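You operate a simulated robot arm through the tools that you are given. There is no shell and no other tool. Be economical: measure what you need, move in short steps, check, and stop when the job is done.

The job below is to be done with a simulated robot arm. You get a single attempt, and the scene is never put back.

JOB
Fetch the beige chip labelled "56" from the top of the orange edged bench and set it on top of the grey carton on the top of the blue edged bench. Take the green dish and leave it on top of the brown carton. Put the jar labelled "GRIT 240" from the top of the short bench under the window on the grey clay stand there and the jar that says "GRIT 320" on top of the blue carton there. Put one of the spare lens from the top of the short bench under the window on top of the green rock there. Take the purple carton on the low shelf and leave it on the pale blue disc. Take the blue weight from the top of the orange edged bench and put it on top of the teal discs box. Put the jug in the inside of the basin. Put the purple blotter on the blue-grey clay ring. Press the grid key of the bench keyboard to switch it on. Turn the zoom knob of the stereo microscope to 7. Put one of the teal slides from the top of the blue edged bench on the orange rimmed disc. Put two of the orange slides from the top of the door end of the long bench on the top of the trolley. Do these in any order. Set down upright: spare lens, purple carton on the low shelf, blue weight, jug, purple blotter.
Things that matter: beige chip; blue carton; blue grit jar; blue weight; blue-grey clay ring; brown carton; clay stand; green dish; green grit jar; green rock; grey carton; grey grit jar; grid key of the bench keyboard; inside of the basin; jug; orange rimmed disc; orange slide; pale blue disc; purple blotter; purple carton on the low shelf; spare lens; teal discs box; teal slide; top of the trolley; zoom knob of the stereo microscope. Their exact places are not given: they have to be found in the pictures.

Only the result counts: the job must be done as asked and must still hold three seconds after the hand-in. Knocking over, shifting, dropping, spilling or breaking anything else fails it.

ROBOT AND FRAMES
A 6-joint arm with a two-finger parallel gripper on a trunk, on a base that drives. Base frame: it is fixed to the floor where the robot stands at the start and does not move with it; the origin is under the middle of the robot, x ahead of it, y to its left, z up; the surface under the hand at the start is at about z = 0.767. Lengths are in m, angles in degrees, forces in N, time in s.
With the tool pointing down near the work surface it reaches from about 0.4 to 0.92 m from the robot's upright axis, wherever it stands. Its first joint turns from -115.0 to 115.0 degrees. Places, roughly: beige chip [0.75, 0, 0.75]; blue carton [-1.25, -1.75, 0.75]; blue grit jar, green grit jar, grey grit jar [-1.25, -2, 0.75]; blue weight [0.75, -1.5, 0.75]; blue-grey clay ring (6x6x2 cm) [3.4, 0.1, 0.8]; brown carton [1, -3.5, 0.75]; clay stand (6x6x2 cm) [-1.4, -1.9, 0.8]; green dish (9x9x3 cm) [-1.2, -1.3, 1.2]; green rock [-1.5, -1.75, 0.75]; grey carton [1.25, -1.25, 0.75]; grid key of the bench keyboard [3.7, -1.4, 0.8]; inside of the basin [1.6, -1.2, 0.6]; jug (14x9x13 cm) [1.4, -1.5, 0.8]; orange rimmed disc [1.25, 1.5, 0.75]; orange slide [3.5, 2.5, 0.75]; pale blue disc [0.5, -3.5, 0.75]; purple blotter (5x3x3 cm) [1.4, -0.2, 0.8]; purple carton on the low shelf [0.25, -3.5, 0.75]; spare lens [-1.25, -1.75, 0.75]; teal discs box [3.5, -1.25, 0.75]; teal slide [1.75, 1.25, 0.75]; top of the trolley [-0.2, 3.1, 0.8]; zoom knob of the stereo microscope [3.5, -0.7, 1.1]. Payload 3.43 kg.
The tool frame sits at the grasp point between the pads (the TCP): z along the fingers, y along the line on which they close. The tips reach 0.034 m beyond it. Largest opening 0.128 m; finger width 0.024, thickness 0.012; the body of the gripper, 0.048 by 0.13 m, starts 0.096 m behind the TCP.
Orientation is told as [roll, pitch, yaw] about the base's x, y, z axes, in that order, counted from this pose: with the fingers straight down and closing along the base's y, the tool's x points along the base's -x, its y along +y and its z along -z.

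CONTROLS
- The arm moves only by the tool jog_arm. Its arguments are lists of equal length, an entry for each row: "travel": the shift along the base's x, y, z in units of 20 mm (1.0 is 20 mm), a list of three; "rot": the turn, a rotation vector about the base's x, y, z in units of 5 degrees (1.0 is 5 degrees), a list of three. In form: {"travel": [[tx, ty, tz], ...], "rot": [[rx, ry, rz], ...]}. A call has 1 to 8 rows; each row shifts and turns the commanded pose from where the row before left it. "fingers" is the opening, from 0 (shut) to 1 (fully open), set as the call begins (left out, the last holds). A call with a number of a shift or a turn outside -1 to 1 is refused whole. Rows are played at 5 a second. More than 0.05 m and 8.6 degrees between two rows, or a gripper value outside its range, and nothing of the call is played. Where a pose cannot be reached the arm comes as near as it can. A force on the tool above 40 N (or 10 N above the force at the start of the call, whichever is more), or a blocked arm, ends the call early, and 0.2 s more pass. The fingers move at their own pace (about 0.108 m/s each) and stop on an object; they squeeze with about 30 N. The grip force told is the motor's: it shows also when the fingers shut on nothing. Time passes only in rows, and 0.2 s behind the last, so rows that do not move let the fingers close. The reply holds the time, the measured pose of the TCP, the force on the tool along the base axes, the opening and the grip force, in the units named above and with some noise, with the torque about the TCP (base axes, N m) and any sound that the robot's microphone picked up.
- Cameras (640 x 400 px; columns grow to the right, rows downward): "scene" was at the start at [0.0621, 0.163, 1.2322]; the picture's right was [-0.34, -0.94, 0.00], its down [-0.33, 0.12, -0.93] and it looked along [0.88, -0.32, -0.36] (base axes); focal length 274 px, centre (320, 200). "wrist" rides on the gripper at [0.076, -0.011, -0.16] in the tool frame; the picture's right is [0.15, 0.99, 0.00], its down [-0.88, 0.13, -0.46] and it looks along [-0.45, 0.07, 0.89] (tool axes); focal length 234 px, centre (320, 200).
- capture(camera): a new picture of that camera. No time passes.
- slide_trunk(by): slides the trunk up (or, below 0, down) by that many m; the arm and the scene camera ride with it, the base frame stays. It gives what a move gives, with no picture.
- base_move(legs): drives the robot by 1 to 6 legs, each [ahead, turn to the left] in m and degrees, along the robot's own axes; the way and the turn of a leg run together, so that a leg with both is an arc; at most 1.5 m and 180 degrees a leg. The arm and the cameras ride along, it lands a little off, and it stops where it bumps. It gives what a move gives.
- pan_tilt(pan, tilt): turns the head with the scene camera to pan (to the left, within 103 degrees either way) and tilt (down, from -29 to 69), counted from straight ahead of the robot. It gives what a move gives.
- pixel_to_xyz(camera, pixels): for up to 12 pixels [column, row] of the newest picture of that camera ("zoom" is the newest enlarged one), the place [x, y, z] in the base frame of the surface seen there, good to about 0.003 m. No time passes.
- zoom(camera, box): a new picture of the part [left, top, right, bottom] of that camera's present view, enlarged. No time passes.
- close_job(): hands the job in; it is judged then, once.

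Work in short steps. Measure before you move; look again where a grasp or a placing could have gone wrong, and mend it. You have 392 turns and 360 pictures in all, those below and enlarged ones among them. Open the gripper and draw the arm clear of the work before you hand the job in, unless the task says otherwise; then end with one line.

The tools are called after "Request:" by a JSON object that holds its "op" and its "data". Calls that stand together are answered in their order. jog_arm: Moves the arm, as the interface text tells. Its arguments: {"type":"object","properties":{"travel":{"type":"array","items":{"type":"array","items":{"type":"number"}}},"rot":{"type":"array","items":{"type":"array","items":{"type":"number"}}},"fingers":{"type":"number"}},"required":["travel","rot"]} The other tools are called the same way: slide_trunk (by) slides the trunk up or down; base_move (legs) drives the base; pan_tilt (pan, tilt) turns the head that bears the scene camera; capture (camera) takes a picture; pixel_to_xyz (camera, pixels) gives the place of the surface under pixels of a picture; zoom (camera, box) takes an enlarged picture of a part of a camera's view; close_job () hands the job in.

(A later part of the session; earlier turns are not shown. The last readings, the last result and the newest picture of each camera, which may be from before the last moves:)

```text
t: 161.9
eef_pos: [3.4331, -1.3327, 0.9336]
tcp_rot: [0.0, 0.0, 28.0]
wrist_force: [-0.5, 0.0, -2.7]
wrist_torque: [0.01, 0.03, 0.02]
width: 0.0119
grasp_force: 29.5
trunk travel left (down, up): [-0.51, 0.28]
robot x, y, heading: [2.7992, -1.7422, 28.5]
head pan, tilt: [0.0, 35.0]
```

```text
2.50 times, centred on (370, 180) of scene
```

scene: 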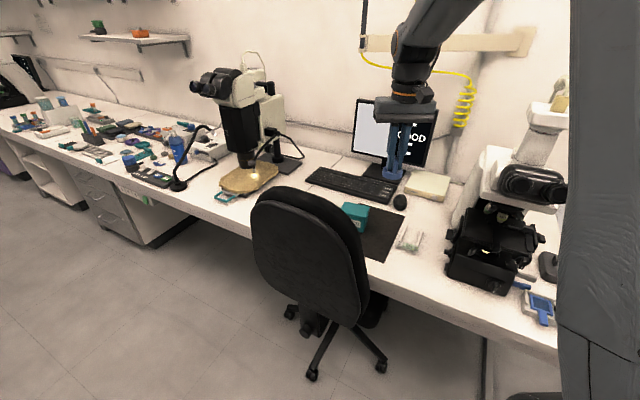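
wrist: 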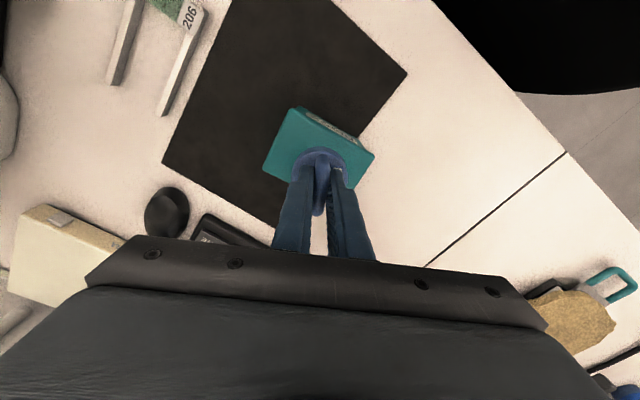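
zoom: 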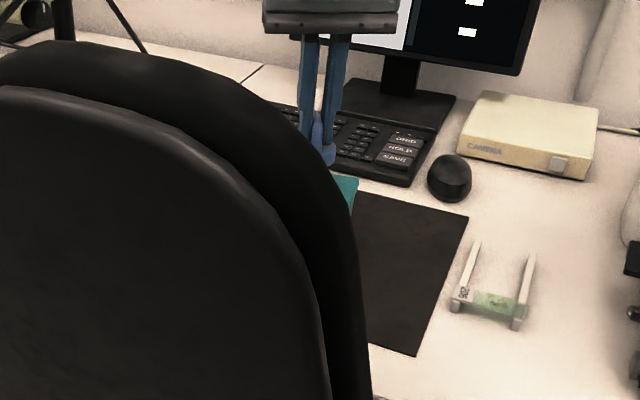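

The weight hangs centred over the box. I lower 3.5 cm and feel for contact.

Request:
{"op": "jog_arm", "data": {"travel": [[0, 0, -0.7], [0, 0, -0.7], [0, 0, -0.25], [0, 0, 0]], "rot": [[0, 0, 0], [0, 0, 0], [0, 0, 0], [0, 0, 0]]}}

Request:
{"op": "jog_arm", "data": {"travel": [[0, 0, -0.1], [0, 0, 0]], "rot": [[0, 0, 0], [0, 0, 0]]}}

Request:
{"op": "jog_arm", "data": {"travel": [[0, 0, -0.1], [0, 0, 0]], "rot": [[0, 0, 0], [0, 0, 0]]}}

```text
t: 162.9
eef_pos: [3.4327, -1.3319, 0.9015]
tcp_rot: [0.0, 0.0, 27.9]
wrist_force: [-0.9, -0.3, -2.9]
wrist_torque: [-0.01, 0.01, -0.04]
width: 0.0116
grasp_force: 30.1
trunk travel left (down, up): [-0.51, 0.28]
robot x, y, heading: [2.7991, -1.7436, 28.3]
head pan, tilt: [0.0, 35.0]
```

```text
t: 163.5
eef_pos: [3.4326, -1.331, 0.8985]
tcp_rot: [-0.1, 0.0, 28.0]
wrist_force: [0.6, -0.1, -1.7]
wrist_torque: [0.01, -0.03, -0.03]
width: 0.0116
grasp_force: 29.9
trunk travel left (down, up): [-0.51, 0.28]
robot x, y, heading: [2.8034, -1.7467, 28.6]
head pan, tilt: [0.0, 35.0]
```

```text
t: 164.1
eef_pos: [3.4311, -1.3322, 0.8966]
tcp_rot: [0.0, 0.0, 28.0]
wrist_force: [-2.1, -1.1, 7.9]
wrist_torque: [-0.1, 0.12, -0.02]
width: 0.0114
grasp_force: 30.7
trunk travel left (down, up): [-0.51, 0.28]
robot x, y, heading: [2.7991, -1.7452, 28.3]
head pan, tilt: [0.0, 35.0]
```

Contact. I open and rise by trunk.

Request:
{"op": "jog_arm", "data": {"travel": [[0, 0, 0], [0, 0, 0], [0, 0, 1], [0, 0, 1], [0, 0, 1], [0, 0, 1]], "rot": [[0, 0, 0], [0, 0, 0], [0, 0, 0], [0, 0, 0], [0, 0, 0], [0, 0, 0]], "fingers": 0.35}}

Request:
{"op": "capture", "data": {"camera": "wrist"}}

```text
t: 165.5
eef_pos: [3.4321, -1.3308, 0.9776]
tcp_rot: [0.0, 0.0, 27.9]
wrist_force: [-0.5, 0.0, -0.3]
wrist_torque: [-0.04, 0.01, -0.02]
width: 0.0447
grasp_force: 0.0
trunk travel left (down, up): [-0.51, 0.28]
robot x, y, heading: [2.8003, -1.7422, 28.4]
head pan, tilt: [0.0, 35.0]
```

```text
300 pictures are left
```

wrist: 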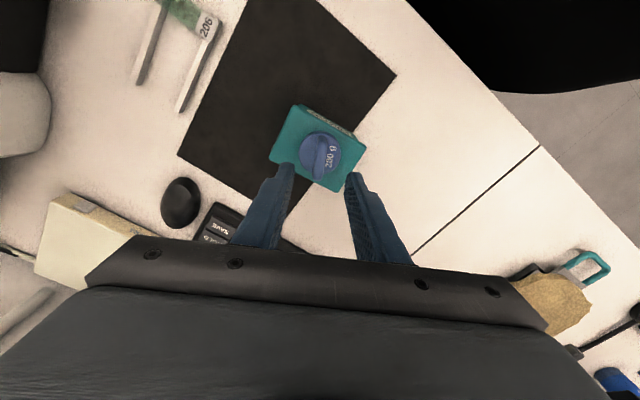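

The weight stands on the box. Next the GRID key at [3.733, -1.379]: it lies far, so I move 5 cm closer, close the fingers, and reach out with the tool tilted outward about 35°.

Request:
{"op": "base_move", "data": {"legs": [[0.05, 0]]}}

Request:
{"op": "jog_arm", "data": {"travel": [[0, 0, 1], [0.5, 0, 1], [1, -0.3, 0.5], [1, -0.3, 0], [1, -0.3, 0], [1, -0.3, 0], [1, -0.3, 0], [1, -0.3, 0]], "rot": [[0, 0, 0], [0.358, -0.934, 0], [0.358, -0.934, 0], [0.358, -0.934, 0], [0.358, -0.934, 0], [0.358, -0.934, 0], [0.358, -0.934, 0], [0.358, -0.934, 0]], "fingers": 0}}

Request:
{"op": "capture", "data": {"camera": "wrist"}}

Request:
{"op": "capture", "data": {"camera": "scene"}}

```text
t: 166.4
eef_pos: [3.4759, -1.3062, 0.9767]
tcp_rot: [0.1, 0.1, 28.1]
wrist_force: [0.0, 0.2, -0.7]
wrist_torque: [-0.02, -0.01, -0.02]
width: 0.0451
grasp_force: 0.0
trunk travel left (down, up): [-0.51, 0.28]
robot x, y, heading: [2.8445, -1.7197, 28.1]
head pan, tilt: [0.0, 35.0]
```

```text
t: 168.2
eef_pos: [3.605, -1.3417, 1.0267]
tcp_rot: [-4.9, -34.7, 29.7]
wrist_force: [0.4, 0.6, 0.2]
wrist_torque: [-0.02, 0.0, -0.05]
width: 0.0
grasp_force: 29.9
trunk travel left (down, up): [-0.51, 0.28]
robot x, y, heading: [2.8435, -1.7165, 28.4]
head pan, tilt: [0.0, 35.0]
```

```text
299 pictures are left
```

wrist: 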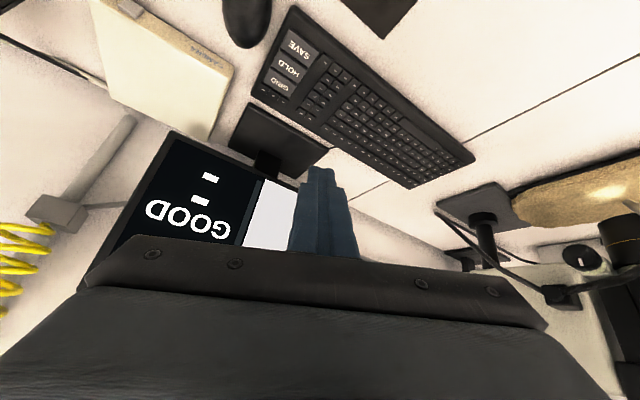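

```text
298 pictures are left
```

scene: 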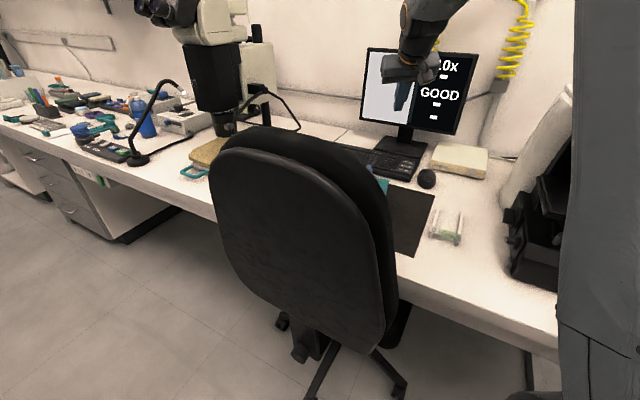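

I locate the GRID key from the wrist picture at (281,86).

Request:
{"op": "zoom", "data": {"camera": "wrist", "box": [240, 20, 360, 110]}}

Request:
{"op": "pixel_to_xyz", "data": {"camera": "wrist", "pixels": [[281, 86], [290, 68], [298, 48], [272, 80], [288, 94], [330, 170]]}}

```text
4.44 times, centred on (300, 65) of wrist
```

zoom: 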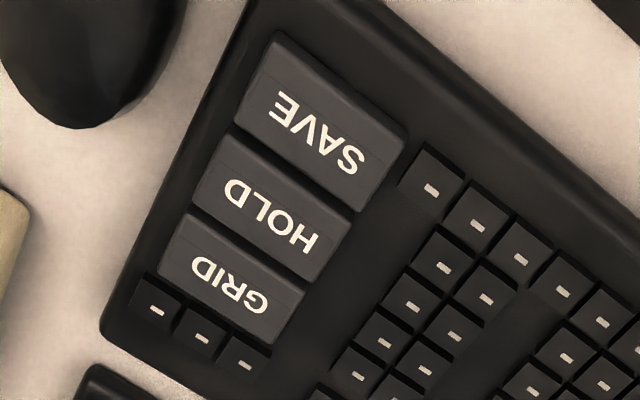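

```text
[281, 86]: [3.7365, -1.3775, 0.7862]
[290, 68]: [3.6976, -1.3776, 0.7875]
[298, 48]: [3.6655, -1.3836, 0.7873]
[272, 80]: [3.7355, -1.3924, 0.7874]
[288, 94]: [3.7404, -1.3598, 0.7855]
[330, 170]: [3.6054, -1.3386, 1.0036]
```

GRID is at [3.733, -1.379]. I move the tip over it and down to about 4 cm above.

Request:
{"op": "jog_arm", "data": {"travel": [[0.744, -0.256, -0.5], [0.744, -0.256, -0.5], [0.744, -0.256, -1], [0.744, -0.256, -1], [0.744, -0.256, -1], [0.744, -0.256, -1], [0.744, -0.256, -1], [0.744, -0.256, -1]], "rot": [[0, 0, 0], [0, 0, 0], [0, 0, 0], [0, 0, 0], [0, 0, 0], [0, 0, 0], [0, 0, 0], [0, 0, 0]]}}

Request:
{"op": "capture", "data": {"camera": "wrist"}}

Request:
{"op": "zoom", "data": {"camera": "scene", "box": [340, 60, 480, 220]}}

```text
t: 170.0
eef_pos: [3.7246, -1.3834, 0.8878]
tcp_rot: [-4.9, -34.9, 29.4]
wrist_force: [1.2, 0.0, 0.4]
wrist_torque: [-0.02, 0.02, -0.02]
width: 0.0
grasp_force: 29.7
trunk travel left (down, up): [-0.51, 0.28]
robot x, y, heading: [2.8438, -1.7169, 28.5]
head pan, tilt: [0.0, 35.0]
```

```text
296 pictures are left
```

wrist: 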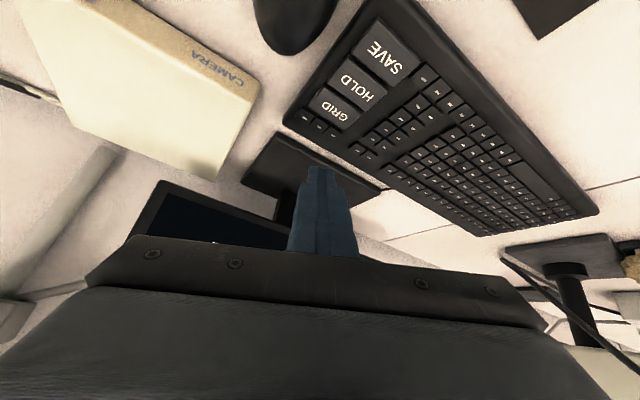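

```text
2.50 times, centred on (410, 140) of scene
```

zoom: 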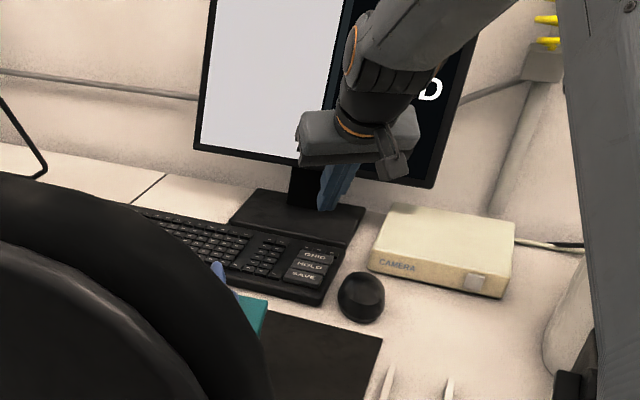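

I check the monitor's nearest edge against the hand before going straight down.

Request:
{"op": "pixel_to_xyz", "data": {"camera": "wrist", "pixels": [[200, 215], [165, 190], [338, 110], [344, 112], [270, 155]]}}

Request:
{"op": "jog_arm", "data": {"travel": [[0, 0, -0.8], [0, 0, -0.8], [0, 0, -0.8], [0, 0, -0.5]], "rot": [[0, 0, 0], [0, 0, 0], [0, 0, 0], [0, 0, 0]]}}

Request:
{"op": "capture", "data": {"camera": "wrist"}}

```text
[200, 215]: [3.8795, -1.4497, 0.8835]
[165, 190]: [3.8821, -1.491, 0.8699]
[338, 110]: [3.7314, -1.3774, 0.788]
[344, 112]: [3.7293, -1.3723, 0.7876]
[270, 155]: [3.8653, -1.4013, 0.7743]
```

```text
t: 171.0
eef_pos: [3.7227, -1.3841, 0.83]
tcp_rot: [-5.0, -34.7, 29.4]
wrist_force: [0.4, 0.5, -0.8]
wrist_torque: [0.0, 0.0, -0.01]
width: 0.0002
grasp_force: 29.9
trunk travel left (down, up): [-0.51, 0.28]
robot x, y, heading: [2.8456, -1.7208, 28.5]
head pan, tilt: [0.0, 35.0]
```

```text
294 pictures are left
```

wrist: 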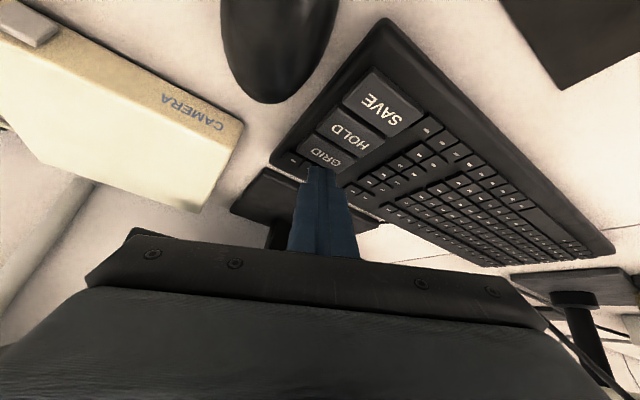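

The tip is right above GRID. I shift 3 mm nearer and press down in small steps.

Request:
{"op": "jog_arm", "data": {"travel": [[-0.15, 0, -0.1], [0, 0, -0.15], [0, 0, -0.15], [0, 0, -0.15], [0, 0, -0.15], [0, 0, 0]], "rot": [[0, 0, 0], [0, 0, 0], [0, 0, 0], [0, 0, 0], [0, 0, 0], [0, 0, 0]]}}

Request:
{"op": "zoom", "data": {"camera": "scene", "box": [340, 20, 480, 180]}}

```text
t: 172.4
eef_pos: [3.721, -1.3837, 0.8171]
tcp_rot: [-4.9, -34.8, 29.6]
wrist_force: [1.0, 1.3, 2.2]
wrist_torque: [0.06, -0.06, -0.03]
width: 0.0
grasp_force: 30.1
trunk travel left (down, up): [-0.51, 0.28]
robot x, y, heading: [2.8453, -1.72, 28.5]
head pan, tilt: [0.0, 35.0]
heard: click
```

```text
2.50 times, centred on (410, 100) of scene
```

zoom: 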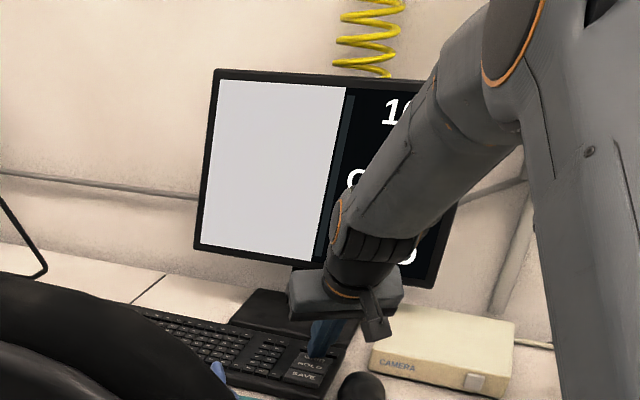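

A click was heard. I lift straight off and look at the screen to confirm the grid.

Request:
{"op": "jog_arm", "data": {"travel": [[0, 0, 0.5], [0, 0, 1], [0, 0, 1], [-0.5, 0, 1], [-1, 0, 1], [-1, 0, 1], [-1, 0, 1], [-1, 0, 1]], "rot": [[0, 0, 0], [0, 0, 0], [0, 0, 0], [0, 0, 0], [0, 0, 0], [0, 0, 0], [0, 0, 0], [0, 0, 0]]}}

Request:
{"op": "zoom", "data": {"camera": "scene", "box": [320, 20, 480, 200]}}

Request:
{"op": "capture", "data": {"camera": "wrist"}}

```text
t: 174.2
eef_pos: [3.6316, -1.382, 0.9643]
tcp_rot: [-4.9, -34.8, 29.5]
wrist_force: [0.2, 0.0, 0.3]
wrist_torque: [0.04, -0.02, 0.03]
width: 0.0
grasp_force: 29.7
trunk travel left (down, up): [-0.51, 0.28]
robot x, y, heading: [2.8482, -1.7183, 28.5]
head pan, tilt: [0.0, 35.0]
```

```text
2.22 times, centred on (400, 110) of scene
```

zoom: 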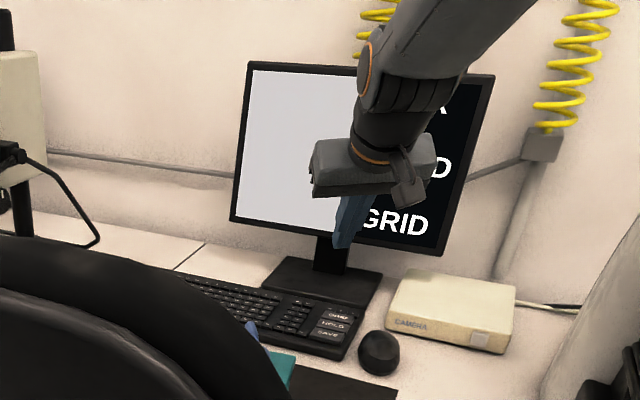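

```text
291 pictures are left
```

wrist: 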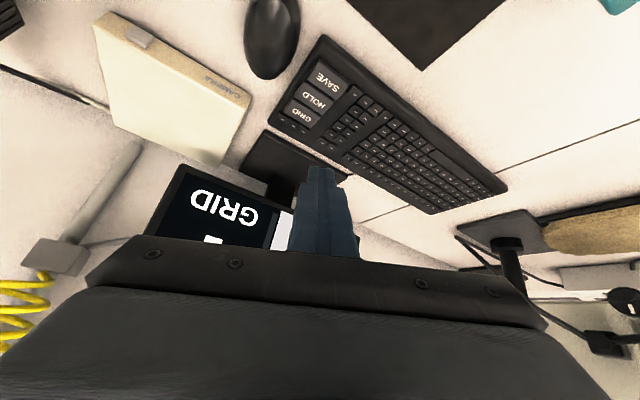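

"GRID" now shows on the screen. I raise the trunk, un-tilt and pull in, then drive to face the stereo microscope at about (2.65,-0.7).

Request:
{"op": "slide_trunk", "data": {"by": 0.27}}

Request:
{"op": "jog_arm", "data": {"travel": [[-1, -0.5, 0], [-1, -0.5, 0], [-1, -0.5, 0], [-1, -0.5, 0], [-1, -0.5, 0], [-1, -0.5, 0], [-1, -0.5, 0], [-1, -0.5, 0]], "rot": [[-0.358, 0.934, 0], [-0.358, 0.934, 0], [-0.358, 0.934, 0], [-0.358, 0.934, 0], [-0.358, 0.934, 0], [-0.358, 0.934, 0], [-0.358, 0.934, 0], [0, 0, 0]]}}

Request:
{"op": "base_move", "data": {"legs": [[-0.3, 0], [0, 60], [1.1, 0], [0, -88]]}}

Request:
{"op": "pan_tilt", "data": {"pan": 0, "tilt": 25}}

Request:
{"op": "capture", "data": {"camera": "scene"}}

```text
t: 177.0
eef_pos: [3.6323, -1.3834, 1.2351]
tcp_rot: [-4.9, -34.6, 29.5]
wrist_force: [-0.4, -0.1, 0.2]
wrist_torque: [-0.01, 0.0, 0.02]
width: 0.0001
grasp_force: 29.8
trunk travel left (down, up): [-0.78, 0.01]
robot x, y, heading: [2.8497, -1.7194, 28.1]
head pan, tilt: [0.0, 35.0]
```

```text
t: 178.8
eef_pos: [3.4739, -1.4661, 1.2345]
tcp_rot: [0.0, 0.0, 28.0]
wrist_force: [0.7, 0.0, 0.1]
wrist_torque: [0.02, 0.04, 0.01]
width: 0.0
grasp_force: 30.7
trunk travel left (down, up): [-0.78, 0.01]
robot x, y, heading: [2.8441, -1.7201, 28.6]
head pan, tilt: [0.0, 35.0]
```

```text
t: 192.5
eef_pos: [3.2711, -0.8309, 1.2348]
tcp_rot: [0.0, 0.0, 0.1]
wrist_force: [-0.2, -0.1, 0.5]
wrist_torque: [0.04, 0.02, 0.0]
width: 0.0001
grasp_force: 30.2
trunk travel left (down, up): [-0.78, 0.01]
robot x, y, heading: [2.5938, -0.76, 0.5]
head pan, tilt: [0.0, 35.0]
```

```text
t: 193.2
eef_pos: [3.2699, -0.8297, 1.2341]
tcp_rot: [0.1, 0.0, 0.2]
wrist_force: [1.0, -0.5, 0.5]
wrist_torque: [0.02, -0.03, -0.02]
width: 0.0001
grasp_force: 29.9
trunk travel left (down, up): [-0.78, 0.01]
robot x, y, heading: [2.5969, -0.7572, 0.4]
head pan, tilt: [0.0, 25.0]
```

```text
290 pictures are left
```

scene: 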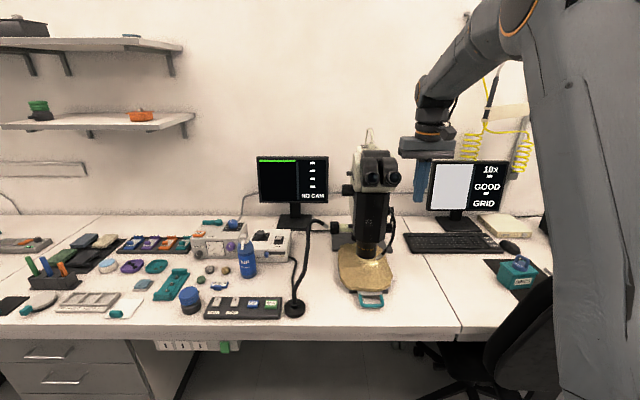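

The microscope is at (372,200). I zoom to find its zoom knob and scale.

Request:
{"op": "zoom", "data": {"camera": "scene", "box": [320, 120, 430, 320]}}

Request:
{"op": "zoom", "data": {"camera": "scene", "box": [335, 175, 405, 225]}}

```text
2.00 times, centred on (375, 220) of scene
```

zoom: 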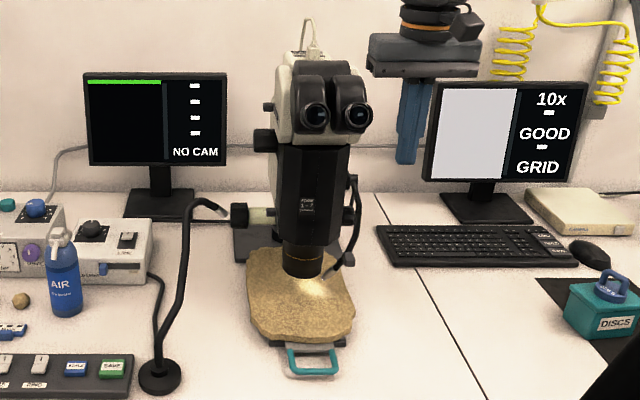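

```text
8.00 times, centred on (370, 200) of scene
```

zoom: 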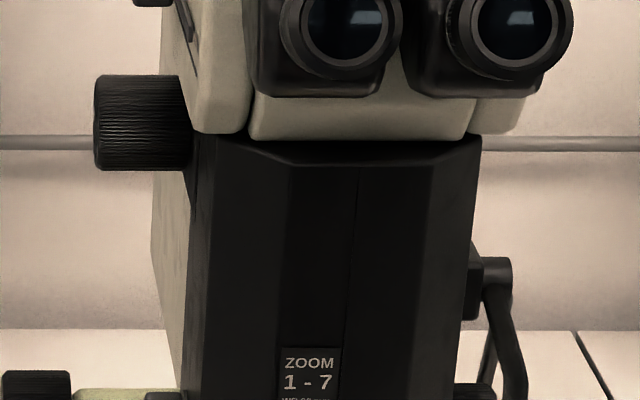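

The zoom knob seems to be the ribbed drum at (345,190), axis along y. I measure it and look for its scale.

Request:
{"op": "pixel_to_xyz", "data": {"camera": "zoom", "pixels": [[140, 120], [100, 120], [180, 120], [140, 80], [140, 165], [310, 370], [30, 385], [495, 265], [225, 80], [170, 250]]}}

Request:
{"op": "capture", "data": {"camera": "wrist"}}

```text
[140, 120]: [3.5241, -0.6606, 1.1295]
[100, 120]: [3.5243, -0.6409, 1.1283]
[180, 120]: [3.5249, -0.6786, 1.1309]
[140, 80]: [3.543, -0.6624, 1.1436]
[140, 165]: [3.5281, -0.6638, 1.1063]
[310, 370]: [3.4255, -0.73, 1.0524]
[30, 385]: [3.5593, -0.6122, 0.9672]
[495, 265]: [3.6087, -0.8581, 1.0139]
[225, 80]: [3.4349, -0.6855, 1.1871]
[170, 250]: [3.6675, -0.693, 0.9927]
```

```text
287 pictures are left
```

wrist: 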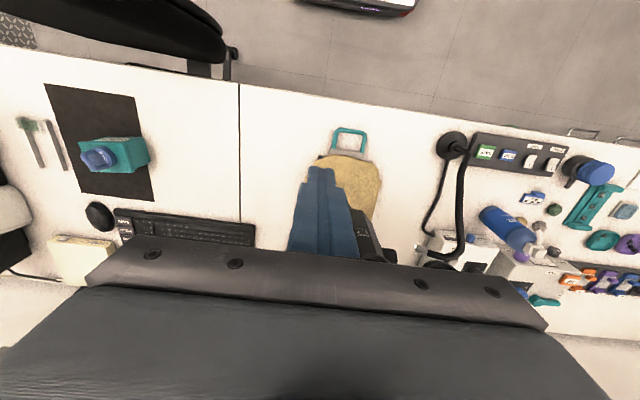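

Knob axis is about (x 3.545, z 1.125), radius ~0.02, y from -0.64 to -0.68. I drive north and face it from the left to see its scale and to approach along -y.

Request:
{"op": "base_move", "data": {"legs": [[0, 90], [0.6, 0], [0, -125]]}}

Request:
{"op": "pan_tilt", "data": {"pan": 0, "tilt": 20}}

Request:
{"op": "capture", "data": {"camera": "scene"}}

```text
t: 205.7
eef_pos: [3.0966, -0.5957, 1.2363]
tcp_rot: [0.1, 0.0, -35.7]
wrist_force: [-0.3, -0.2, -0.4]
wrist_torque: [-0.02, 0.03, 0.0]
width: 0.0
grasp_force: 30.0
trunk travel left (down, up): [-0.78, 0.01]
robot x, y, heading: [2.5892, -0.1444, -35.1]
head pan, tilt: [0.0, 25.0]
```

```text
t: 206.4
eef_pos: [3.0971, -0.5969, 1.2357]
tcp_rot: [0.0, 0.0, -35.7]
wrist_force: [-0.2, 0.0, 0.4]
wrist_torque: [0.02, -0.04, 0.0]
width: 0.0001
grasp_force: 29.9
trunk travel left (down, up): [-0.78, 0.01]
robot x, y, heading: [2.5954, -0.1451, -35.6]
head pan, tilt: [0.0, 20.0]
```

```text
286 pictures are left
```

scene: 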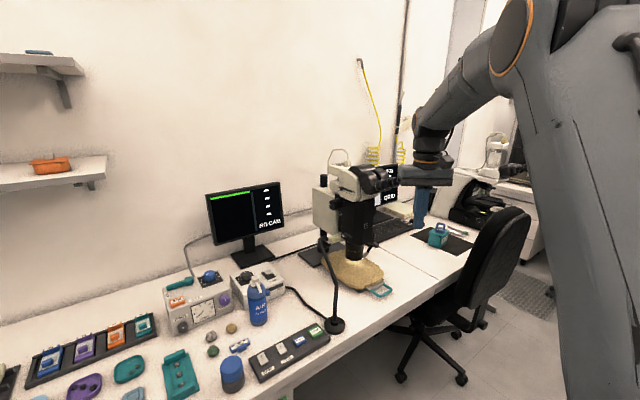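

Request:
{"op": "zoom", "data": {"camera": "scene", "box": [300, 140, 420, 270]}}

Request:
{"op": "zoom", "data": {"camera": "scene", "box": [310, 165, 370, 215]}}

```text
3.08 times, centred on (360, 205) of scene
```

zoom: 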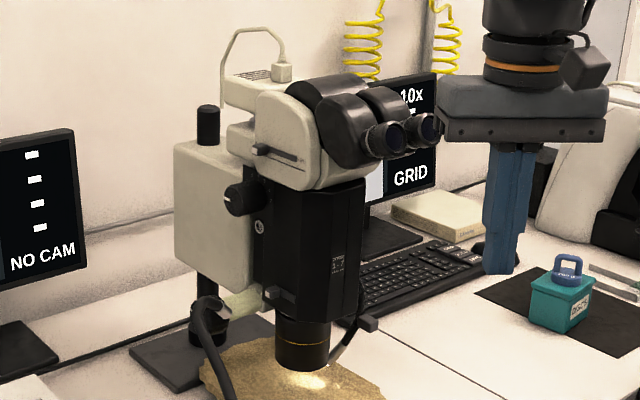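

```text
8.00 times, centred on (340, 190) of scene
```

zoom: 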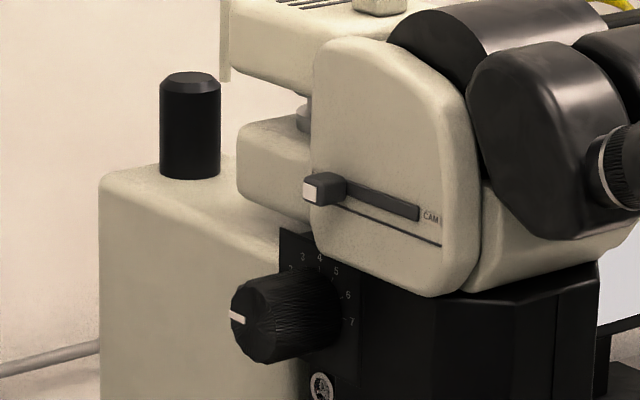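

The knob's pointer is at 1 (toward the wall); 4 is at the top and 7 on the aisle side. I measure the gooseneck lamp so the hand can approach along -y safely.

Request:
{"op": "pixel_to_xyz", "data": {"camera": "scene", "pixels": [[324, 243], [329, 238], [334, 255], [335, 325], [257, 285], [322, 180], [310, 195], [232, 187], [365, 170]]}}

Request:
{"op": "pixel_to_xyz", "data": {"camera": "zoom", "pixels": [[255, 330], [238, 318], [235, 330], [250, 280], [265, 355], [300, 250], [345, 330], [340, 265], [320, 385], [300, 310]]}}

```text
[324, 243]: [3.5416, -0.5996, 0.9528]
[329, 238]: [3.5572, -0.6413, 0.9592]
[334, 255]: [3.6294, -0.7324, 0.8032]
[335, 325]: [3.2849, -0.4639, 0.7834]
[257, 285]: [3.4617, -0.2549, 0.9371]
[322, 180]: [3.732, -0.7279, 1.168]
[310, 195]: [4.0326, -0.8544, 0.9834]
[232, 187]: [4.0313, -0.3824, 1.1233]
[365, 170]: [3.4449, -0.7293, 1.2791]
```

```text
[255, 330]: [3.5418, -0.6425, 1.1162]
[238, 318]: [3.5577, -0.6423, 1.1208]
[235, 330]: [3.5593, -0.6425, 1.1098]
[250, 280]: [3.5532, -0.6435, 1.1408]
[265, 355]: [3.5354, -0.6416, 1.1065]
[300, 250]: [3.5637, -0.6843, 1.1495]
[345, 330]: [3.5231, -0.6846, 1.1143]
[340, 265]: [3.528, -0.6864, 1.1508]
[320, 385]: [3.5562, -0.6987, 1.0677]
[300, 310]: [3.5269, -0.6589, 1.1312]
```

I read the places of the scale numerals on the panel to get their angles about the knob axis.

Request:
{"op": "pixel_to_xyz", "data": {"camera": "zoom", "pixels": [[291, 268], [303, 257], [319, 257], [336, 271], [347, 295], [351, 322], [330, 280], [340, 299], [343, 320], [237, 317], [245, 319], [232, 315]]}}

```text
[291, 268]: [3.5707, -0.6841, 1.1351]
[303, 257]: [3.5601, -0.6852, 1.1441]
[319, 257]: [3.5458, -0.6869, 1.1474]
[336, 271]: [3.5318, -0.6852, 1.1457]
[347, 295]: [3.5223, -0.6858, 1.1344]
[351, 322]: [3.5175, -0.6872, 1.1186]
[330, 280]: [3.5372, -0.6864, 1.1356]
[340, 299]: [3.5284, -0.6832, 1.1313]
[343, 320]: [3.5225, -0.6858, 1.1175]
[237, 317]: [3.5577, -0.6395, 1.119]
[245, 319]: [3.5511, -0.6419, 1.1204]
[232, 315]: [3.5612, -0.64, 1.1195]
```

The numerals fit a circle about x 3.546, z 1.120: 1 at 180° (toward the wall), 7 at 0° (aisle side), 30° per step. So the knob must turn 180° about -y. I move the base to about (2.86, 0.0) heading -30 to approach along -y.

Request:
{"op": "base_move", "data": {"legs": [[0, 65.6], [0.3, 0], [0, -60]]}}

Request:
{"op": "jog_arm", "data": {"travel": [[0.5, -0.3, 0], [0.5, -0.3, 0], [0.5, -0.3, 0], [0.5, -0.3, 0], [0.5, -0.3, 0], [0.5, -0.3, 0], [0, 0, 0], [0, 0, 0]], "rot": [[0, 0, 1], [0, 0, 1], [0, 0, 1], [0, 0, 1], [0, 0, 1], [0, 0, 1], [-1, 0, 0], [-1, 0, 0]]}}

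Request:
{"op": "capture", "data": {"camera": "scene"}}

```text
t: 213.8
eef_pos: [3.4014, -0.3955, 1.235]
tcp_rot: [0.0, 0.0, -29.5]
wrist_force: [0.0, 0.6, 0.8]
wrist_torque: [0.01, -0.01, 0.03]
width: 0.0
grasp_force: 29.2
trunk travel left (down, up): [-0.78, 0.01]
robot x, y, heading: [2.8508, -0.0025, -29.2]
head pan, tilt: [0.0, 20.0]
```

```text
t: 215.6
eef_pos: [3.4619, -0.4308, 1.2343]
tcp_rot: [-10.0, 0.1, 0.5]
wrist_force: [-0.6, 0.5, -0.3]
wrist_torque: [0.02, -0.04, 0.01]
width: 0.0
grasp_force: 29.9
trunk travel left (down, up): [-0.78, 0.01]
robot x, y, heading: [2.8519, -0.0016, -29.2]
head pan, tilt: [0.0, 20.0]
```

```text
283 pictures are left
```

scene: 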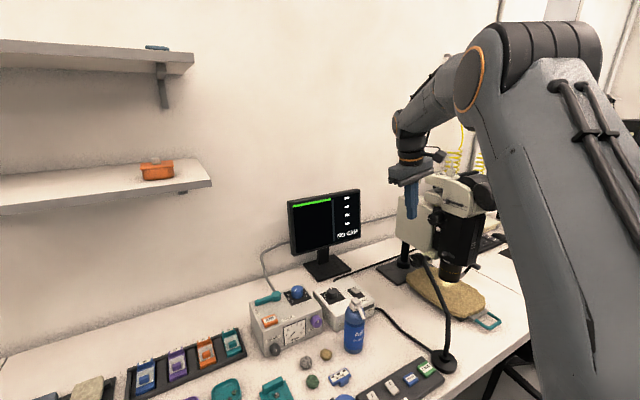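

I continue tilting the tool toward pointing along -y.

Request:
{"op": "jog_arm", "data": {"travel": [[0.25, -0.1, 0], [0.25, -0.1, 0], [0.25, -0.1, 0], [0.25, -0.1, 0], [0.25, -0.1, 0], [0.25, -0.1, 0], [0.25, -0.1, 0], [0.25, -0.1, 0]], "rot": [[-1, 0, 0], [-1, 0, 0], [-1, 0, 0], [-1, 0, 0], [-1, 0, 0], [-1, 0, 0], [-1, 0, 0], [-1, 0, 0]], "fingers": 0.55}}

Request:
{"op": "jog_arm", "data": {"travel": [[0.25, -0.1, 0], [0.25, -0.1, -0.2], [0.25, -0.1, -0.2], [0.25, -0.1, -0.5], [0, -0.1, -1], [0, -0.1, -1], [0, -0.1, -1], [0, -0.1, -1]], "rot": [[-1, 0, 0], [-1, 0, 0], [-1, 0, 0], [-1, 0, 0], [-1, 0, 0], [-1, 0, 0], [-1, 0, 0], [-1, 0, 0]]}}

Request:
{"op": "capture", "data": {"camera": "wrist"}}

Request:
{"op": "capture", "data": {"camera": "scene"}}

```text
t: 217.4
eef_pos: [3.5035, -0.447, 1.2349]
tcp_rot: [-50.1, 0.2, 0.3]
wrist_force: [0.0, -0.3, 0.0]
wrist_torque: [-0.01, -0.01, -0.01]
width: 0.0706
grasp_force: 0.0
trunk travel left (down, up): [-0.78, 0.01]
robot x, y, heading: [2.8518, 0.0035, -29.4]
head pan, tilt: [0.0, 20.0]
```

```text
t: 219.2
eef_pos: [3.5217, -0.4629, 1.1386]
tcp_rot: [-90.1, 0.4, 0.0]
wrist_force: [-0.1, -0.1, 0.1]
wrist_torque: [0.05, 0.02, 0.02]
width: 0.0702
grasp_force: 0.0
trunk travel left (down, up): [-0.78, 0.01]
robot x, y, heading: [2.8536, -0.0017, -29.1]
head pan, tilt: [0.0, 20.0]
```

```text
282 pictures are left
```

wrist: 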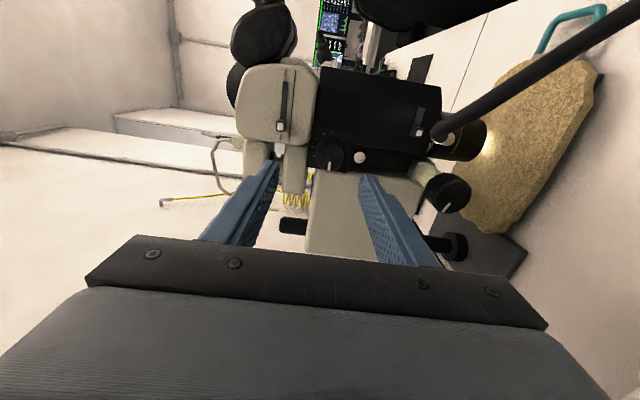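

```text
281 pictures are left
```

scene: 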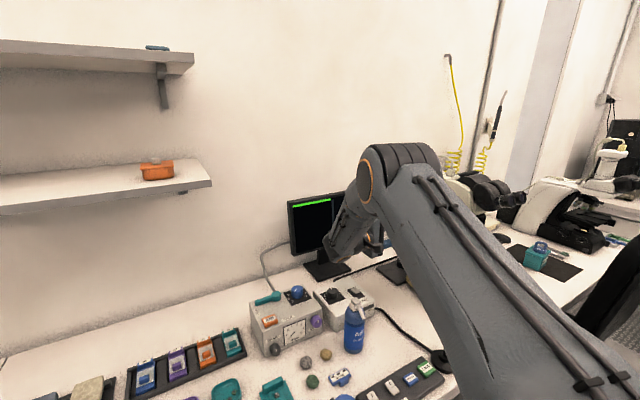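

The tool points at the knob; wrist view shows it at (327,153) with the CAM lever near (280,125). I zoom and measure these for clearance.

Request:
{"op": "zoom", "data": {"camera": "wrist", "box": [250, 90, 400, 210]}}

Request:
{"op": "pixel_to_xyz", "data": {"camera": "wrist", "pixels": [[327, 153], [312, 153], [343, 153], [327, 168], [329, 162], [280, 125], [283, 100], [300, 120], [360, 158], [300, 155], [292, 140], [420, 130]]}}

```text
3.33 times, centred on (325, 150) of wrist
```

zoom: 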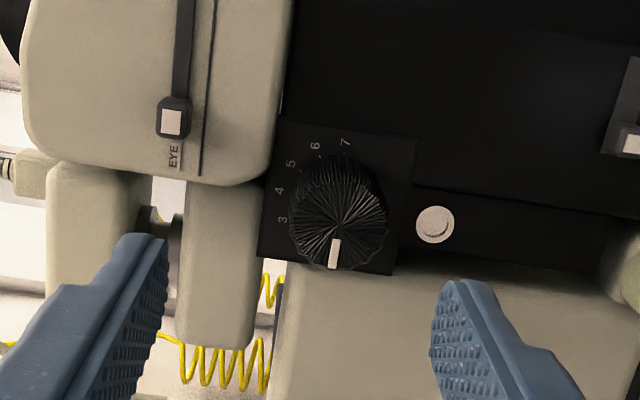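

```text
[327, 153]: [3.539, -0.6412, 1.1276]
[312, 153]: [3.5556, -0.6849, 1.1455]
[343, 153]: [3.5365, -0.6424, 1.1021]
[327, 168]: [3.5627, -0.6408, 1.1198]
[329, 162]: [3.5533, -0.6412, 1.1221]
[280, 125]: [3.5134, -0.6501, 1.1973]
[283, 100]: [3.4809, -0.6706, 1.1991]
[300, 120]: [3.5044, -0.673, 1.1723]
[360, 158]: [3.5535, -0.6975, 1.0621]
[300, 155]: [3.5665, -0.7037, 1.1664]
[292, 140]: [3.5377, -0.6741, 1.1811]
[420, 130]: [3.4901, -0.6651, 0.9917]
```

Knob face centre is about [3.544, -0.6415, 1.1205], radius 0.0187. I narrow the fingers to 5 cm, line up on the axis and come to just short of the knob.

Request:
{"op": "jog_arm", "data": {"travel": [[0.23, -0.87, -0.18], [0.23, -0.87, -0.18], [0.23, -0.87, -0.18], [0.23, -0.87, -0.18], [0.23, -0.87, -0.18], [0, 0, 0]], "rot": [[0, 0, 0], [0, 0, 0], [0, 0, 0], [0, 0, 0], [0, 0, 0], [0, 0, 0]], "fingers": 0.39}}

Request:
{"op": "capture", "data": {"camera": "wrist"}}

Request:
{"op": "zoom", "data": {"camera": "wrist", "box": [260, 100, 380, 220]}}

```text
t: 220.6
eef_pos: [3.5447, -0.5506, 1.12]
tcp_rot: [-90.0, 0.6, 0.0]
wrist_force: [0.2, 0.3, -0.4]
wrist_torque: [0.01, -0.03, 0.01]
width: 0.05
grasp_force: 0.0
trunk travel left (down, up): [-0.78, 0.01]
robot x, y, heading: [2.8513, 0.0031, -29.4]
head pan, tilt: [0.0, 20.0]
```

```text
279 pictures are left
```

wrist: 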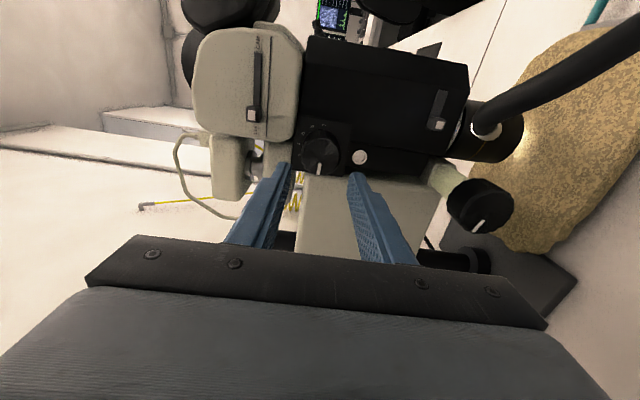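

```text
3.33 times, centred on (320, 160) of wrist
```

zoom: 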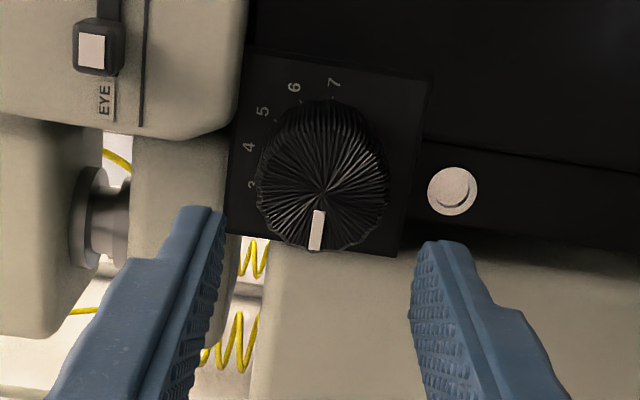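

Well lined up. I advance 8.3 cm so the fingers straddle the knob.

Request:
{"op": "jog_arm", "data": {"travel": [[0, -0.9, 0], [0, -0.9, 0], [0, -0.9, 0], [0, -0.8, 0], [0, -0.65, 0]], "rot": [[0, 0, 0], [0, 0, 0], [0, 0, 0], [0, 0, 0], [0, 0, 0]]}}

Request:
{"op": "capture", "data": {"camera": "wrist"}}

```text
t: 221.8
eef_pos: [3.5443, -0.6356, 1.1187]
tcp_rot: [-90.1, 0.6, 0.0]
wrist_force: [0.5, -0.1, 0.2]
wrist_torque: [0.05, -0.01, -0.03]
width: 0.0499
grasp_force: 0.0
trunk travel left (down, up): [-0.78, 0.01]
robot x, y, heading: [2.8504, -0.0002, -29.1]
head pan, tilt: [0.0, 20.0]
```

```text
277 pictures are left
```

wrist: 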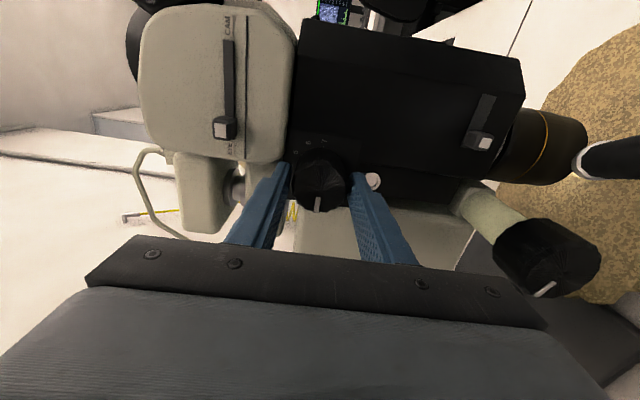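

The knob is between the fingers. I close and turn 25° about -y, then look.

Request:
{"op": "jog_arm", "data": {"travel": [[0, 0, 0], [0, 0, 0], [0, 0, 0], [0, 0, 0], [0, 0, 0], [0, 0, 0], [0, 0, 0], [0, 0, 0]], "rot": [[0, 0, 0], [0, 0, 0], [0, 0, 0], [0, -1, 0], [0, -1, 0], [0, -1, 0], [0, -1, 0], [0, -1, 0]], "fingers": 0}}

Request:
{"op": "capture", "data": {"camera": "wrist"}}

```text
t: 223.6
eef_pos: [3.5442, -0.6342, 1.1198]
tcp_rot: [-90.0, -24.6, -0.2]
wrist_force: [1.9, -14.8, -1.8]
wrist_torque: [0.34, -0.02, 1.32]
width: 0.0444
grasp_force: 44.8
trunk travel left (down, up): [-0.78, 0.01]
robot x, y, heading: [2.8488, -0.0022, -29.6]
head pan, tilt: [0.0, 20.0]
```

```text
276 pictures are left
```

wrist: 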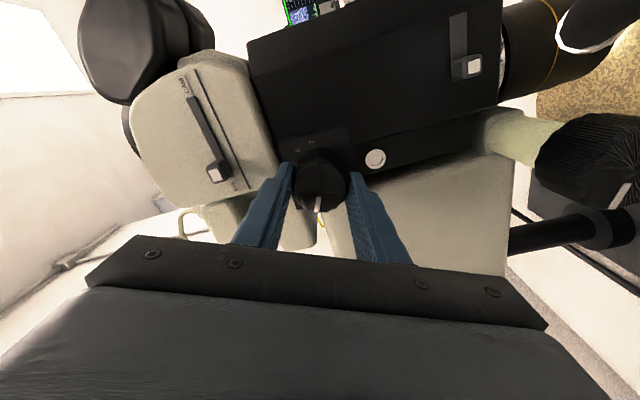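

The knob turns with the fingers (pointer stays at the bottom of the turning view). A -15 N axial force shows; I go on 25° and watch it.

Request:
{"op": "jog_arm", "data": {"travel": [[0, 0, 0], [0, 0, 0], [0, 0, 0], [0, 0, 0], [0, 0, 0]], "rot": [[0, -1, 0], [0, -1, 0], [0, -1, 0], [0, -1, 0], [0, -1, 0]]}}

Request:
{"op": "capture", "data": {"camera": "wrist"}}

```text
t: 224.8
eef_pos: [3.5447, -0.6349, 1.1185]
tcp_rot: [-89.9, -49.7, 0.0]
wrist_force: [8.0, -22.0, 3.2]
wrist_torque: [0.32, -0.03, 1.0]
width: 0.0443
grasp_force: 45.0
trunk travel left (down, up): [-0.78, 0.01]
robot x, y, heading: [2.8523, -0.0011, -29.5]
head pan, tilt: [0.0, 20.0]
```

```text
275 pictures are left
```

wrist: 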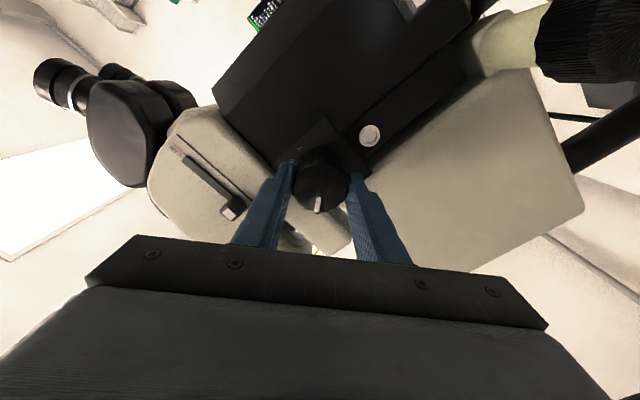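

Turned 50°, but side loads build up. I open to release the strain, then re-close and read the force.

Request:
{"op": "jog_arm", "data": {"travel": [[0, 0, 0], [0, 0, 0]], "rot": [[0, 0, 0], [0, 0, 0]], "fingers": 0.42}}

Request:
{"op": "jog_arm", "data": {"travel": [[0, 0, 0], [0, 0, 0], [0, 0, 0]], "rot": [[0, 0, 0], [0, 0, 0], [0, 0, 0]], "fingers": 0}}

```text
t: 225.4
eef_pos: [3.5438, -0.6319, 1.1184]
tcp_rot: [-89.9, -49.4, 0.0]
wrist_force: [0.3, 0.4, 0.8]
wrist_torque: [0.03, 0.01, 0.02]
width: 0.0536
grasp_force: 0.0
trunk travel left (down, up): [-0.78, 0.01]
robot x, y, heading: [2.8488, -0.0035, -29.1]
head pan, tilt: [0.0, 20.0]
```

```text
t: 226.2
eef_pos: [3.5443, -0.6313, 1.1187]
tcp_rot: [-90.0, -49.5, 0.0]
wrist_force: [-3.0, 4.5, 0.3]
wrist_torque: [0.44, 0.01, 0.29]
width: 0.0446
grasp_force: 45.0
trunk travel left (down, up): [-0.78, 0.01]
robot x, y, heading: [2.8499, -0.0032, -29.2]
head pan, tilt: [0.0, 20.0]
```

Strain is relieved. I turn 40° more.

Request:
{"op": "jog_arm", "data": {"travel": [[0, 0, 0], [0, 0, 0], [0, 0, 0], [0, 0, 0], [0, 0, 0], [0, 0, 0], [0, 0, 0], [0, 0, 0]], "rot": [[0, -1, 0], [0, -1, 0], [0, -1, 0], [0, -1, 0], [0, -1, 0], [0, -1, 0], [0, -1, 0], [0, -1, 0]]}}

Request:
{"op": "jog_arm", "data": {"travel": [[0, 0, 0], [0, 0, 0]], "rot": [[0, 0, 0], [0, 0, 0]], "fingers": 0.42}}

Request:
{"op": "jog_arm", "data": {"travel": [[0, 0, 0], [0, 0, 0], [0, 0, 0]], "rot": [[0, 0, 0], [0, 0, 0], [0, 0, 0]], "fingers": 0}}

Request:
{"op": "capture", "data": {"camera": "wrist"}}

```text
t: 228.0
eef_pos: [3.5455, -0.6326, 1.12]
tcp_rot: [-93.2, -89.6, 3.0]
wrist_force: [-18.9, 18.0, -2.1]
wrist_torque: [1.17, -0.01, 0.02]
width: 0.0444
grasp_force: 45.3
trunk travel left (down, up): [-0.78, 0.01]
robot x, y, heading: [2.8507, -0.0012, -29.2]
head pan, tilt: [0.0, 20.0]
```

```text
t: 228.6
eef_pos: [3.5474, -0.6326, 1.1204]
tcp_rot: [-95.6, -89.5, 5.6]
wrist_force: [0.2, 0.2, 0.4]
wrist_torque: [0.01, 0.04, -0.01]
width: 0.0538
grasp_force: 0.1
trunk travel left (down, up): [-0.78, 0.01]
robot x, y, heading: [2.8532, 0.0004, -29.5]
head pan, tilt: [0.0, 20.0]
```

```text
t: 229.4
eef_pos: [3.5432, -0.6336, 1.1199]
tcp_rot: [-92.1, -89.6, 2.0]
wrist_force: [-11.6, 3.0, 0.2]
wrist_torque: [-0.32, 0.05, 0.28]
width: 0.0447
grasp_force: 44.5
trunk travel left (down, up): [-0.78, 0.01]
robot x, y, heading: [2.8526, -0.0031, -29.4]
head pan, tilt: [0.0, 20.0]
```

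```text
274 pictures are left
```

wrist: 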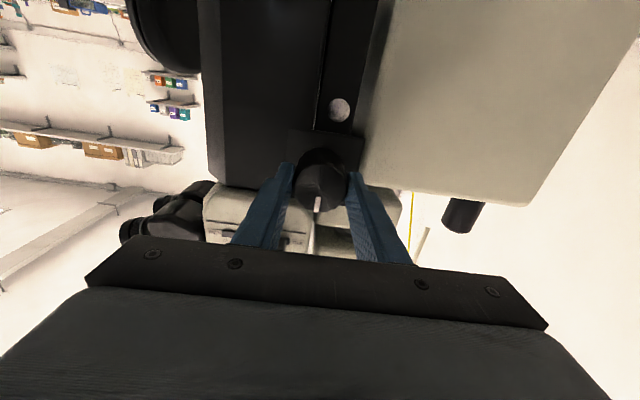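

90° done (pointer now at 4). I continue 40° and release the strain again.

Request:
{"op": "jog_arm", "data": {"travel": [[-0.1, 0, 0], [0, 0, 0], [0, 0, 0], [0, 0, 0], [0, 0, 0], [0, 0, 0], [0, 0, 0], [0, 0, 0]], "rot": [[0, -1, 0], [0, -1, 0], [0, -1, 0], [0, -1, 0], [0, -1, 0], [0, -1, 0], [0, -1, 0], [0, -1, 0]]}}

Request:
{"op": "jog_arm", "data": {"travel": [[0, 0, 0], [0, 0, 0]], "rot": [[0, 0, 0], [0, 0, 0]], "fingers": 0.42}}

Request:
{"op": "jog_arm", "data": {"travel": [[0, 0, 0], [0, 0, 0], [0, 0, 0]], "rot": [[0, 0, 0], [0, 0, 0], [0, 0, 0]], "fingers": 0}}

Request:
{"op": "capture", "data": {"camera": "wrist"}}

```text
t: 231.2
eef_pos: [3.5442, -0.6337, 1.1194]
tcp_rot: [90.0, -50.4, -180.0]
wrist_force: [10.0, -11.0, 1.9]
wrist_torque: [-0.92, -0.04, 0.84]
width: 0.0444
grasp_force: 44.8
trunk travel left (down, up): [-0.78, 0.01]
robot x, y, heading: [2.8531, -0.0034, -29.1]
head pan, tilt: [0.0, 20.0]
```

```text
t: 231.8
eef_pos: [3.543, -0.6324, 1.1193]
tcp_rot: [90.0, -50.5, 180.1]
wrist_force: [0.3, 0.4, -0.3]
wrist_torque: [-0.01, 0.0, -0.03]
width: 0.0539
grasp_force: 0.1
trunk travel left (down, up): [-0.78, 0.01]
robot x, y, heading: [2.8499, -0.0008, -29.3]
head pan, tilt: [0.0, 20.0]
```

```text
t: 232.6
eef_pos: [3.5434, -0.6325, 1.12]
tcp_rot: [90.0, -50.5, 180.1]
wrist_force: [2.6, -2.1, 1.0]
wrist_torque: [-0.6, 0.01, 0.69]
width: 0.0446
grasp_force: 45.1
trunk travel left (down, up): [-0.78, 0.01]
robot x, y, heading: [2.8489, -0.0041, -29.4]
head pan, tilt: [0.0, 20.0]
```

```text
273 pictures are left
```

wrist: 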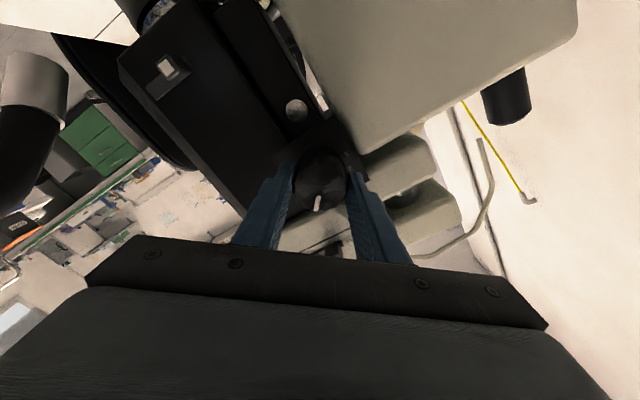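

About 130° done. I turn another 45°, release, and look at the pointer.

Request:
{"op": "jog_arm", "data": {"travel": [[0, 0, 0], [0, 0, 0], [0, 0, 0], [0, 0, 0], [0, 0, 0], [0, 0, 0], [0, 0, 0], [0, 0, 0]], "rot": [[0, -1, 0], [0, -1, 0], [0, -1, 0], [0, -1, 0], [0, -1, 0], [0, -1, 0], [0, -1, 0], [0, -1, 0]]}}

Request:
{"op": "jog_arm", "data": {"travel": [[0, 0, 0], [0, 0, 0], [0, 0, 0]], "rot": [[0, -1, 0], [0, -1, 0], [0, 0, 0]]}}

Request:
{"op": "capture", "data": {"camera": "wrist"}}

Request:
{"op": "jog_arm", "data": {"travel": [[0, 0, 0], [0, 0, 0]], "rot": [[0, 0, 0], [0, 0, 0]], "fingers": 0.42}}

Request:
{"op": "zoom", "data": {"camera": "wrist", "box": [260, 100, 380, 230]}}

```text
t: 233.2
eef_pos: [3.5474, -0.6361, 1.1127]
tcp_rot: [89.5, -42.9, 179.4]
wrist_force: [-18.0, 17.8, -0.2]
wrist_torque: [-1.54, -0.05, -0.44]
width: 0.0444
grasp_force: 44.8
out of reach, approached as far as the arm can: row 2
trunk travel left (down, up): [-0.78, 0.01]
robot x, y, heading: [2.8509, -0.0014, -29.1]
head pan, tilt: [0.0, 20.0]
stopped in row 2: the force on the tool passed its limit at 46 N (the readings are from after the stop); the commanded pose is now the measured one
```

```text
t: 233.5
eef_pos: [3.5474, -0.6371, 1.1136]
tcp_rot: [89.4, -41.9, 179.1]
wrist_force: [-16.4, 15.5, 0.3]
wrist_torque: [-1.6, -0.07, -0.43]
width: 0.0446
grasp_force: 45.1
out of reach, approached as far as the arm can: row 1
trunk travel left (down, up): [-0.78, 0.01]
robot x, y, heading: [2.8513, -0.0001, -29.4]
head pan, tilt: [0.0, 20.0]
stopped in row 1: the force on the tool passed its limit at 53 N (the readings are from after the stop); the commanded pose is now the measured one
```

```text
272 pictures are left
```

wrist: 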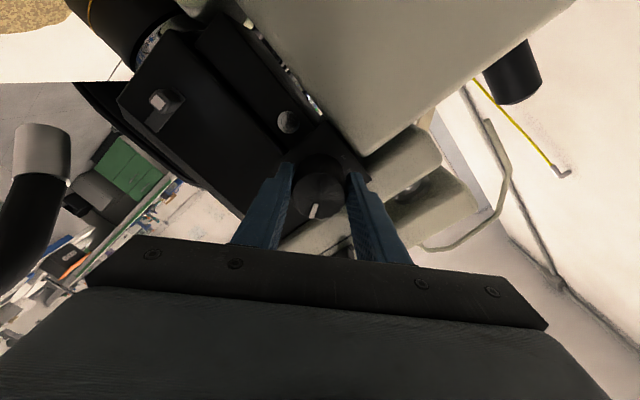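

```text
t: 234.1
eef_pos: [3.5507, -0.638, 1.1127]
tcp_rot: [89.3, -42.0, 179.4]
wrist_force: [-0.2, -0.4, 0.1]
wrist_torque: [-0.01, -0.05, 0.0]
width: 0.0537
grasp_force: 0.0
trunk travel left (down, up): [-0.78, 0.01]
robot x, y, heading: [2.8509, -0.0019, -29.0]
head pan, tilt: [0.0, 20.0]
```

```text
3.08 times, centred on (320, 165) of wrist
```

zoom: 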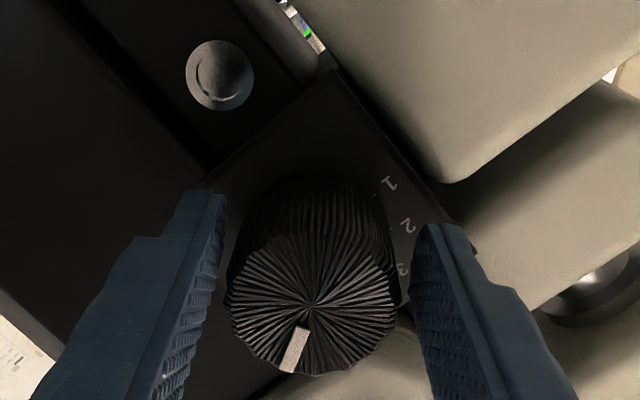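

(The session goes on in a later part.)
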